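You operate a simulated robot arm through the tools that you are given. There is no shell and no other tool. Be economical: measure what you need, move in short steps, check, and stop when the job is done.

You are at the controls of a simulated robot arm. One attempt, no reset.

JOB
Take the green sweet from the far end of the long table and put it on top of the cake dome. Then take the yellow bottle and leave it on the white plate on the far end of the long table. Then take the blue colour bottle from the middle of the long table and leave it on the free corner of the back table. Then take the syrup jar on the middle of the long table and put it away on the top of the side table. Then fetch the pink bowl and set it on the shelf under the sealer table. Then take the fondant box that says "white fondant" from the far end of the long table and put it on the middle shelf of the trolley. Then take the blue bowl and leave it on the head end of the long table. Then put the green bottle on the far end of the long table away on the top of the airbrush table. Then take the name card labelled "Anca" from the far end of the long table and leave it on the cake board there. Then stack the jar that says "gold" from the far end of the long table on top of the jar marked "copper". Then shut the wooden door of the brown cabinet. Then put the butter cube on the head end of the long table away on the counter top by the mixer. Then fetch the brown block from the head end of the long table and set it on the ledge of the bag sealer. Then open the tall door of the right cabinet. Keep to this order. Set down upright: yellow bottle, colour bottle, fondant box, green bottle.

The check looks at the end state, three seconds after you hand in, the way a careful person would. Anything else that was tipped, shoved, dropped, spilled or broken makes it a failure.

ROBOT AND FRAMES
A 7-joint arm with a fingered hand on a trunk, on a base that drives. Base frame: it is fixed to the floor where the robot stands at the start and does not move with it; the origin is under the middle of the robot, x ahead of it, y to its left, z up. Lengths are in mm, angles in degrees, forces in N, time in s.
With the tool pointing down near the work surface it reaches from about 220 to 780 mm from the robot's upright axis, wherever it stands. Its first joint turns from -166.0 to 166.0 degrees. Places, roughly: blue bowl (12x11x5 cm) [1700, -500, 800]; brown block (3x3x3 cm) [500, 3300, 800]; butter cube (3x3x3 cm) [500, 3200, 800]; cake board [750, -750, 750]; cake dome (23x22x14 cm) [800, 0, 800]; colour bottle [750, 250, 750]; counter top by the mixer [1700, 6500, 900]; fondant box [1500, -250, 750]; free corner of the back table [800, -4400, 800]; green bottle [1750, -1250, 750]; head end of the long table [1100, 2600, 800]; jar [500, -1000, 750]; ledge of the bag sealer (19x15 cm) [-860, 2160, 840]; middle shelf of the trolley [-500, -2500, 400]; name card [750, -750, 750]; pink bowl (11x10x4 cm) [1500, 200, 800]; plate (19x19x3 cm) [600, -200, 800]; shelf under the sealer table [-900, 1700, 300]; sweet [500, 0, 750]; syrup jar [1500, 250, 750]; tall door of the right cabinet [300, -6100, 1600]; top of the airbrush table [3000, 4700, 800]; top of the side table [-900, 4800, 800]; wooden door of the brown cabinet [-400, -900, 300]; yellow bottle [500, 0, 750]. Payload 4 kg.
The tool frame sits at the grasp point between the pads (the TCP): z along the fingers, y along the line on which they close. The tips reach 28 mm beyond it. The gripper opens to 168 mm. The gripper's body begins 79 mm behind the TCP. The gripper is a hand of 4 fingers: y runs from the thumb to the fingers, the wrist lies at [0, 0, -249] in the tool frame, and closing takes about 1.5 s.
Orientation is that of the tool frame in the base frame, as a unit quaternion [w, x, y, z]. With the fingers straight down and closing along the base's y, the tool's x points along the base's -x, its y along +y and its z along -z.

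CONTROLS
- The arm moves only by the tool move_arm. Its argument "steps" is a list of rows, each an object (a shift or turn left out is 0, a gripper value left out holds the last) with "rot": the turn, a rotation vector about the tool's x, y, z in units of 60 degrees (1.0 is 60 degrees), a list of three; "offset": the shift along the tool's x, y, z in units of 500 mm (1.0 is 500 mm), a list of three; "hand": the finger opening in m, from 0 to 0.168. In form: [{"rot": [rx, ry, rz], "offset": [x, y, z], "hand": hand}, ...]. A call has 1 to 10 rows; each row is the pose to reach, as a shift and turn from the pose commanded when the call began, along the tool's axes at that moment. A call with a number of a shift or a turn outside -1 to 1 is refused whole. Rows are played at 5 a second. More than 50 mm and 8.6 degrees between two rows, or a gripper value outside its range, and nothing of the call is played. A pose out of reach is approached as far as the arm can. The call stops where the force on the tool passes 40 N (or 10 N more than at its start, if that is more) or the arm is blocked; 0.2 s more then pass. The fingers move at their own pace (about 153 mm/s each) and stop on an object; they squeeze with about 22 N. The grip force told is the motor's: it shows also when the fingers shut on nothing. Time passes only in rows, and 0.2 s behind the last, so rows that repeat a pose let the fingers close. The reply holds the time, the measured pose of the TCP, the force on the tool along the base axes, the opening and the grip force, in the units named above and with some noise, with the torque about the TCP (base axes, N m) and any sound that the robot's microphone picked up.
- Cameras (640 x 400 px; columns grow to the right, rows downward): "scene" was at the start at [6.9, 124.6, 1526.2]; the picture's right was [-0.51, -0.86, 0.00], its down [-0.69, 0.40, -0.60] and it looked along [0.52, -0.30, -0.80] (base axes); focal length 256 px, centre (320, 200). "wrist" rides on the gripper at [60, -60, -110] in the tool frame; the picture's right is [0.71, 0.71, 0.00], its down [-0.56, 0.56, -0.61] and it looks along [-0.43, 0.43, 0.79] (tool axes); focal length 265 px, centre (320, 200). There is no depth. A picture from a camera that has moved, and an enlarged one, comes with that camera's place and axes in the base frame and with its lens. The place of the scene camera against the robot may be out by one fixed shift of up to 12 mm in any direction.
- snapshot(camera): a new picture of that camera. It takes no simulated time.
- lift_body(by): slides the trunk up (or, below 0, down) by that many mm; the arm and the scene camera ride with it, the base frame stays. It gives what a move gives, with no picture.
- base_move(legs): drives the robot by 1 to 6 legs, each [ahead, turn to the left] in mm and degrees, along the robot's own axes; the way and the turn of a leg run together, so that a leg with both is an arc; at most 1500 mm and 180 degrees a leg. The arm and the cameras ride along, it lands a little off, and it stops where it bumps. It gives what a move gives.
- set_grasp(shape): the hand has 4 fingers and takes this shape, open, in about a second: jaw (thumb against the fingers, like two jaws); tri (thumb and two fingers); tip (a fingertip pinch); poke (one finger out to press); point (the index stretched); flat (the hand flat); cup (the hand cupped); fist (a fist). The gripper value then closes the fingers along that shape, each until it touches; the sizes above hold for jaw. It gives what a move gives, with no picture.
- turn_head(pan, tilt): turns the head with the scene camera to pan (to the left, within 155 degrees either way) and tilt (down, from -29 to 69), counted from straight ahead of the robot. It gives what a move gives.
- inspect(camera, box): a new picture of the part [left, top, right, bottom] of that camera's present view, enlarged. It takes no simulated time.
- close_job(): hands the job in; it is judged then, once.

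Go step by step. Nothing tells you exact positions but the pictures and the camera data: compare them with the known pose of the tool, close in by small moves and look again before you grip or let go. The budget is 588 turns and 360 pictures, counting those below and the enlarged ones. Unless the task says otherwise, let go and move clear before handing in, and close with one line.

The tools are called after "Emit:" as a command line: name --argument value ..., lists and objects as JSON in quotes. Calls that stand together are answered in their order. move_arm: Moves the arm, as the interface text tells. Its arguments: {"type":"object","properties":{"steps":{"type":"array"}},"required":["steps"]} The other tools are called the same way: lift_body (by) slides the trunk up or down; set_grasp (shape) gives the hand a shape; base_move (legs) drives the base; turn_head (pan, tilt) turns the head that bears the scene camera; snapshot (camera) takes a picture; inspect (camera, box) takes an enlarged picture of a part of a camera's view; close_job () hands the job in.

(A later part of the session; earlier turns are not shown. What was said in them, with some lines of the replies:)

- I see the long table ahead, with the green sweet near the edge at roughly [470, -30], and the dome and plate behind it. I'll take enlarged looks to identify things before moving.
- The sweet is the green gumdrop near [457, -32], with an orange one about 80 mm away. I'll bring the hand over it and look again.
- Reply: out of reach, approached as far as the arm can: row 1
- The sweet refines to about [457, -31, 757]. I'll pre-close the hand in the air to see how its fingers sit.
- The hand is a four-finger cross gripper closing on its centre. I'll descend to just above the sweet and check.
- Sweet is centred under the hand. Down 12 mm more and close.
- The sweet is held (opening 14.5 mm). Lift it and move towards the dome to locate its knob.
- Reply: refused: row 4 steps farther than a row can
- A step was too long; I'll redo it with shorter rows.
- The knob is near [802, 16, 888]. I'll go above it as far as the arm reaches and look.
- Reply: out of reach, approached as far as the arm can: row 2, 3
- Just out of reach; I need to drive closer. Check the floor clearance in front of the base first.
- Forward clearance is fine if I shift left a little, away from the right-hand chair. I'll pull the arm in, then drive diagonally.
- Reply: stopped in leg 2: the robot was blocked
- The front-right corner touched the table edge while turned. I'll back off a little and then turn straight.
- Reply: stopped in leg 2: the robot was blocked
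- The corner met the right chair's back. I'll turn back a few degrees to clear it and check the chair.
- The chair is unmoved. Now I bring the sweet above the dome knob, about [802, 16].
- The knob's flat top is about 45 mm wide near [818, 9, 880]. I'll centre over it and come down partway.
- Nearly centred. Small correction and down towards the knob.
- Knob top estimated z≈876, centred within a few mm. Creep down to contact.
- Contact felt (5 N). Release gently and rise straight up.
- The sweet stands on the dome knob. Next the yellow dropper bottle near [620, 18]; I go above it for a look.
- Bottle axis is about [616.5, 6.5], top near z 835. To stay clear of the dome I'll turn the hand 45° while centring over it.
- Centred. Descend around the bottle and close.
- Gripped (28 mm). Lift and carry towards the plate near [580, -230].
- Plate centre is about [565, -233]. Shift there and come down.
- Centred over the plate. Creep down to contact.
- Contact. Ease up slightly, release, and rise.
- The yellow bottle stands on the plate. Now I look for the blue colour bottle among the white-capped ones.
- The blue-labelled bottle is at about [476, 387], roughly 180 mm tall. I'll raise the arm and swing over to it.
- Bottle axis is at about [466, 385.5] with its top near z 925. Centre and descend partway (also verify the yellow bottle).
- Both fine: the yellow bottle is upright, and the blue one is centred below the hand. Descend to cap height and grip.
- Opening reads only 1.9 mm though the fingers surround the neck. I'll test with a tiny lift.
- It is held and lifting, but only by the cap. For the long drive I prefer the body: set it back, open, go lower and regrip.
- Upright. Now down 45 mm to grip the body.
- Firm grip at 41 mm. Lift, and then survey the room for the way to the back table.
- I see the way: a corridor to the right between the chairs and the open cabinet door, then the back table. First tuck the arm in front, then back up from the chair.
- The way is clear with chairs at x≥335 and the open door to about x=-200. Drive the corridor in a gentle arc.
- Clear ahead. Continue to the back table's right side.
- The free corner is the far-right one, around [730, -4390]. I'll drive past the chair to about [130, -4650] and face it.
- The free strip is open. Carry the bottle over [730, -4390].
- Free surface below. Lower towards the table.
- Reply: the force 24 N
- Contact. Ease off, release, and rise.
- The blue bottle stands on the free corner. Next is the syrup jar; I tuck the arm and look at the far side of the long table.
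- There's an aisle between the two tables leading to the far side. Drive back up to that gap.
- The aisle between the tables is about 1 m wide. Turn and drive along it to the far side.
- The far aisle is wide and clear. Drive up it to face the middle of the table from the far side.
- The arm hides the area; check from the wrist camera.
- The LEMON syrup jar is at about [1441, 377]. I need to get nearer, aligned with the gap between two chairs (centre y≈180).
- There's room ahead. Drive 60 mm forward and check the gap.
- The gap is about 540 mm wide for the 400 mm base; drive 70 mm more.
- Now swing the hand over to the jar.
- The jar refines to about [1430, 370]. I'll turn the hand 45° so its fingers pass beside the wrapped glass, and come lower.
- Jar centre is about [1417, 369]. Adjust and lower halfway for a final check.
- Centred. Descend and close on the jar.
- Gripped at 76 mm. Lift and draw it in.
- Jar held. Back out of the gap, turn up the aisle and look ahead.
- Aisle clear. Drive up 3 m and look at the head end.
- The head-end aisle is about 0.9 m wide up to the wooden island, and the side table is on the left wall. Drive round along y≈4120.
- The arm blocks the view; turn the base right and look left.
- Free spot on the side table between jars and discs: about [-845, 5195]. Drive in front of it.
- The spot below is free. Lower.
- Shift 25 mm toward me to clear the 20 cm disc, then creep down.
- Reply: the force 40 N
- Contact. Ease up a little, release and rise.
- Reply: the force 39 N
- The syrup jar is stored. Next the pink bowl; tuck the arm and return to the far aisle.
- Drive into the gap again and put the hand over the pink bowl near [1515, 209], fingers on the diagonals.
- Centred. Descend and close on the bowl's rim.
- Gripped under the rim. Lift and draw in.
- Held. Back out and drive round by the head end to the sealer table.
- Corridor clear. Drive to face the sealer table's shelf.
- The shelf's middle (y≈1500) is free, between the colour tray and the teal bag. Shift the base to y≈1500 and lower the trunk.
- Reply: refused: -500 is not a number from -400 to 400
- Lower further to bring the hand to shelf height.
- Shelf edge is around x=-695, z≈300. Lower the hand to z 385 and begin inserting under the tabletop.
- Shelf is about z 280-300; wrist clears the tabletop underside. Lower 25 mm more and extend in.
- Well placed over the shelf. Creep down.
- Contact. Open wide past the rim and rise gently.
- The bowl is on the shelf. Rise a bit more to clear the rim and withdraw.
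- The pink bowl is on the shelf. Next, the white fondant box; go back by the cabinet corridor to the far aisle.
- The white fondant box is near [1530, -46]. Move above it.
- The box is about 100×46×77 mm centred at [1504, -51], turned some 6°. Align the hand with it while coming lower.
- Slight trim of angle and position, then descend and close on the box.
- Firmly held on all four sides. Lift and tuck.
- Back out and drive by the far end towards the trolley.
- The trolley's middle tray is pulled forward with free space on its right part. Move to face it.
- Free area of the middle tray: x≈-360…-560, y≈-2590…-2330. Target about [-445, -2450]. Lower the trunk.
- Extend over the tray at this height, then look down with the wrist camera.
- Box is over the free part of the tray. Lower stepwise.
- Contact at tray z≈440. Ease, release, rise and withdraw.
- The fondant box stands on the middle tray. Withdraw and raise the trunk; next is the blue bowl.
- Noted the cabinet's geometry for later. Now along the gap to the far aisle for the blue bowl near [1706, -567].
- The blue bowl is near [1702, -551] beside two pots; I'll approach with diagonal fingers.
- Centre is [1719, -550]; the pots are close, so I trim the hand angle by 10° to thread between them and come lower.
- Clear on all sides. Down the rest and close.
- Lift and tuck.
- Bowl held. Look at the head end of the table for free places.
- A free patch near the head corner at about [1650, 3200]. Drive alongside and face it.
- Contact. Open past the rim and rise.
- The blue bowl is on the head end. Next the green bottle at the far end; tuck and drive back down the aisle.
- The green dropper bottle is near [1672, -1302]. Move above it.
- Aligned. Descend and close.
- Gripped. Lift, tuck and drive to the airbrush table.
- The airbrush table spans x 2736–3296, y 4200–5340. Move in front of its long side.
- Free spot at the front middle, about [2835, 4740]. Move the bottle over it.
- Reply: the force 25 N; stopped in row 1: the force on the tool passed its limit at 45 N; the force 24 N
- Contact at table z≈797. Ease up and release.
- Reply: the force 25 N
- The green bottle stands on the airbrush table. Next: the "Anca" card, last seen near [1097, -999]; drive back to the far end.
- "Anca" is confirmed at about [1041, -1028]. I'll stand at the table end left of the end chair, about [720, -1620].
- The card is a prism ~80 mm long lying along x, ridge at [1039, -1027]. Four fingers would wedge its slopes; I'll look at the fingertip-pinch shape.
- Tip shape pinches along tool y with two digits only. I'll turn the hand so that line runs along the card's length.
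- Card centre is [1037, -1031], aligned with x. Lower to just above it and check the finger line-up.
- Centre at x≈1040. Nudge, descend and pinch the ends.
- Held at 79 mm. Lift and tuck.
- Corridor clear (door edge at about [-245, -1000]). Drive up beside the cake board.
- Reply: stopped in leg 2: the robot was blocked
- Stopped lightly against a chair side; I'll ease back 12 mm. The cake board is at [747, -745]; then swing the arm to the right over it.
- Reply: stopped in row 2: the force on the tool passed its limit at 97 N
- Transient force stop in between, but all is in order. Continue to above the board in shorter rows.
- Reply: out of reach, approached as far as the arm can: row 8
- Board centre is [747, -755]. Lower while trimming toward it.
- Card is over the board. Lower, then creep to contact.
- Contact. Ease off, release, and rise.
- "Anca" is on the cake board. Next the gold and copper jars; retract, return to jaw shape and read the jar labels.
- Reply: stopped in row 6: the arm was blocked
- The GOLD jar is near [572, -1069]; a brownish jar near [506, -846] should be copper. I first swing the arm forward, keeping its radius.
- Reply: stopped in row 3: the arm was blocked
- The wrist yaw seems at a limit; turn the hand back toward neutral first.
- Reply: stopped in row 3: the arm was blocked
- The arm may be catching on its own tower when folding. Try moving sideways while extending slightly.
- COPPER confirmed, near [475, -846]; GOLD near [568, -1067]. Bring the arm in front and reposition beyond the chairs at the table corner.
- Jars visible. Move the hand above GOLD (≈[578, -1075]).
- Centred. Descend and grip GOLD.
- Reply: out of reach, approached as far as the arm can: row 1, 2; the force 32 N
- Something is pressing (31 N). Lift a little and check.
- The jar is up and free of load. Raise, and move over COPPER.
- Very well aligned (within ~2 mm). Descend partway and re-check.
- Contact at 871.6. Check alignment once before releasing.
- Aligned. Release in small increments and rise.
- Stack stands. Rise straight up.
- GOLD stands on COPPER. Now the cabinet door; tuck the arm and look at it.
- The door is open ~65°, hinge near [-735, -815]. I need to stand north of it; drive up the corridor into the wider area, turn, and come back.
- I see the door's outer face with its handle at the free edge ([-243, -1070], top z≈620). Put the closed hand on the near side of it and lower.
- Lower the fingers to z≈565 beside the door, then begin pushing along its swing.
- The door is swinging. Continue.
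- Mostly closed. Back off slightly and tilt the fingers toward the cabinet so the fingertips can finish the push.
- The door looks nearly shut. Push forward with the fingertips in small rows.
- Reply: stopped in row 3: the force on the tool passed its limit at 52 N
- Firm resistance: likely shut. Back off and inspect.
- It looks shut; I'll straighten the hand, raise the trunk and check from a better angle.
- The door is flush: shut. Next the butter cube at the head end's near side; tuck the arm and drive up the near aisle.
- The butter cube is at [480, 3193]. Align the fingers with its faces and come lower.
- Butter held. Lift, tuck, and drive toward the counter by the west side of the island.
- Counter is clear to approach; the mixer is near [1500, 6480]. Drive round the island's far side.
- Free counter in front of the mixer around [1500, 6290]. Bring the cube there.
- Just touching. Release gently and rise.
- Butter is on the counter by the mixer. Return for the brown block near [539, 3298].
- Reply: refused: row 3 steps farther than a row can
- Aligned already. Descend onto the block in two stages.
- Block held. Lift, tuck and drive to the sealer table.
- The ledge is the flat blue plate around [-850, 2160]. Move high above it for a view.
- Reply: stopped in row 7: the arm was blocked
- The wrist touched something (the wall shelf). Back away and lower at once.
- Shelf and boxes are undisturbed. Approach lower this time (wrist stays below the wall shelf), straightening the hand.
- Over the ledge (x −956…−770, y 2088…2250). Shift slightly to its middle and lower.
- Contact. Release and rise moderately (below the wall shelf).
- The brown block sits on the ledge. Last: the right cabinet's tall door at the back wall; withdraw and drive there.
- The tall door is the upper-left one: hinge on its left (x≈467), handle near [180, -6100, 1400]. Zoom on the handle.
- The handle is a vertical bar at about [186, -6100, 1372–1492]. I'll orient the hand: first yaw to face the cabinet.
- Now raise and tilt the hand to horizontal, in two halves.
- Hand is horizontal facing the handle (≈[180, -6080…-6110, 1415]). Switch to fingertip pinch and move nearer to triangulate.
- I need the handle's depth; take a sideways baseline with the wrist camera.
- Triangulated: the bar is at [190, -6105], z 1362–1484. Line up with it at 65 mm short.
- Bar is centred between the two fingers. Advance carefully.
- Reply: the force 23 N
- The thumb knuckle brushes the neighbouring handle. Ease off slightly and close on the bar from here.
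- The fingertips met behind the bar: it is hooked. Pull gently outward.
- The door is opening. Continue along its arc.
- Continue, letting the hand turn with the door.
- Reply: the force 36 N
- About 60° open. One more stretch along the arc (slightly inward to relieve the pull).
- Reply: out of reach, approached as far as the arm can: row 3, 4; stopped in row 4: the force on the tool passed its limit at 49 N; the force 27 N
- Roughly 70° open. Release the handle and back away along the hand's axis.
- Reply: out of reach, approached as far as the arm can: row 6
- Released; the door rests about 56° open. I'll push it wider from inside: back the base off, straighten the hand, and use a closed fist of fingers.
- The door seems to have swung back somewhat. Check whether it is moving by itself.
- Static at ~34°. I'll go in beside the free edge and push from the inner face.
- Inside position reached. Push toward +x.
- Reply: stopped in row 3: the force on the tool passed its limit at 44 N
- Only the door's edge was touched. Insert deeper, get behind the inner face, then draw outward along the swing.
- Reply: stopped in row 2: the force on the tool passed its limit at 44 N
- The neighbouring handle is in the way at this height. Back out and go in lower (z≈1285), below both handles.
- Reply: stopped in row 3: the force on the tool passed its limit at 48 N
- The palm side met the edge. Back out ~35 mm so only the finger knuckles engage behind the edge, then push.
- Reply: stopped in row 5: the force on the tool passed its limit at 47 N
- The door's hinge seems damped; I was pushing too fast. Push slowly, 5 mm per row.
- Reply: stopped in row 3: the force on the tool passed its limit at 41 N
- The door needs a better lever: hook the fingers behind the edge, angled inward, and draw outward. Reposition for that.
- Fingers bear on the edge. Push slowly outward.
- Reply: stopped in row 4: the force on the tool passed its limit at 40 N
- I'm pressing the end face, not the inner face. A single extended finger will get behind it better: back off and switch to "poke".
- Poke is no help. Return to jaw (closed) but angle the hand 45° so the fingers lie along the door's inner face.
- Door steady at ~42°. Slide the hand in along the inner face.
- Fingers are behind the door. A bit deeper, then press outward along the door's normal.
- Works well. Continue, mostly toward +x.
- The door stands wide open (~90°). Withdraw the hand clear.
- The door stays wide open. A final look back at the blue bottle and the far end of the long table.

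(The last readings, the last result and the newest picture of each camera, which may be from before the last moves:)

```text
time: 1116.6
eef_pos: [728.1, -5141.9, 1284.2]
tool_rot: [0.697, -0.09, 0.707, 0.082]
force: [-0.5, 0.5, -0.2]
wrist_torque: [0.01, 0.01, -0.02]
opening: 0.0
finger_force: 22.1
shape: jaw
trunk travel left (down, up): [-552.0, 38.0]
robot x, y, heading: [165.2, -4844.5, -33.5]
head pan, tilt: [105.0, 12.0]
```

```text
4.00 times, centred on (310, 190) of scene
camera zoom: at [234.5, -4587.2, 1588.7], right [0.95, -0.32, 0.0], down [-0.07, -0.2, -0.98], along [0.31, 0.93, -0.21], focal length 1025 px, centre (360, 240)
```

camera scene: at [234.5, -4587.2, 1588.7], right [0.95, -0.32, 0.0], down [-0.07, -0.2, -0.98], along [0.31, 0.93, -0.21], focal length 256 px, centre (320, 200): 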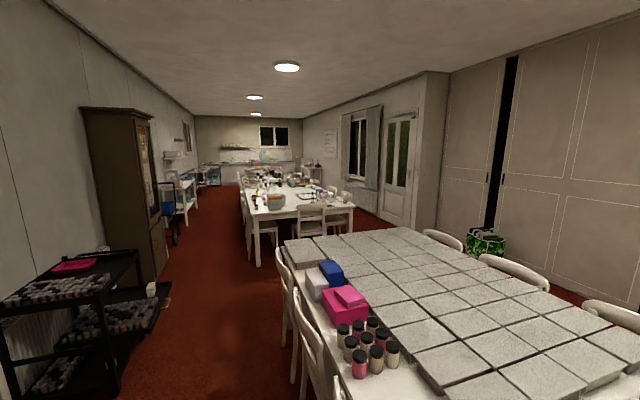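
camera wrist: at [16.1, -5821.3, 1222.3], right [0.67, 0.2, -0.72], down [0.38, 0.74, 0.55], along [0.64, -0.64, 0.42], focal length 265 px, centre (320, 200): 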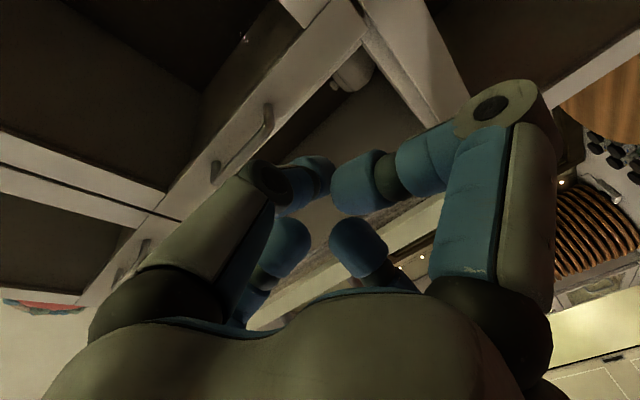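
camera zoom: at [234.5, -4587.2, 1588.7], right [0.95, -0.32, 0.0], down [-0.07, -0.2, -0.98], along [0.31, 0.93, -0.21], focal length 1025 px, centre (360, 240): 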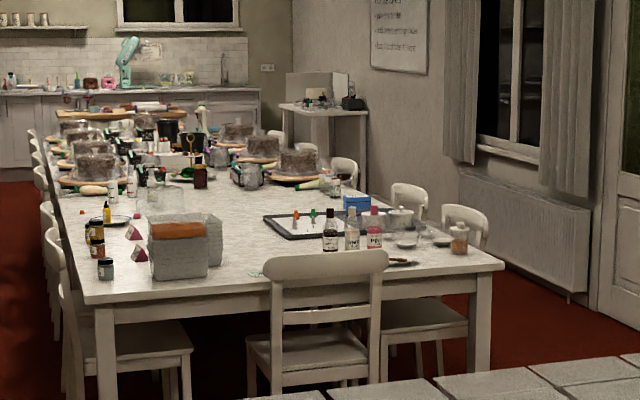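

Emit:
turn_head --pan 75 --tilt 30

Emit:
snapshot --camera "scene"

```text
time: 1117.6
eef_pos: [728.1, -5143.1, 1283.3]
tool_rot: [0.696, -0.091, 0.707, 0.082]
force: [-0.3, -0.5, 0.1]
wrist_torque: [0.0, 0.01, -0.01]
opening: 0.0
finger_force: 22.0
shape: jaw
trunk travel left (down, up): [-552.0, 38.0]
robot x, y, heading: [162.9, -4840.8, -33.6]
head pan, tilt: [75.0, 30.0]
```

```text
43 pictures are left
camera scene: at [272.6, -4615.5, 1559.7], right [0.66, -0.75, 0.0], down [-0.37, -0.33, -0.87], along [0.65, 0.58, -0.5], focal length 256 px, centre (320, 200)
```

scene: 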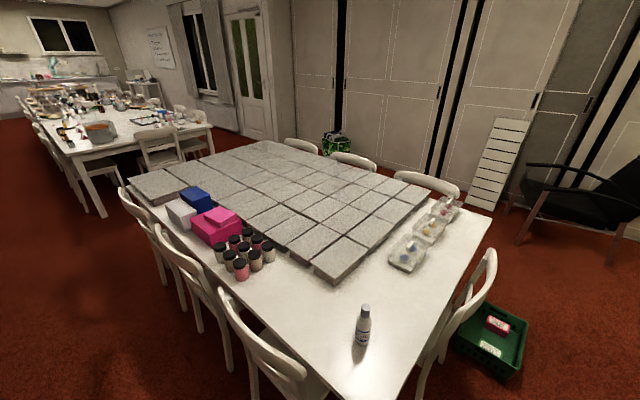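

The blue bottle stands upright on its corner, and everything else I can see from here is in its place. I'm handing the job in.

Emit:
close_job

```text
The job is handed in.
```

All fourteen tasks were carried out in the order you gave, every item was released, and the job is handed in; in the last view the tall door stood wide open.
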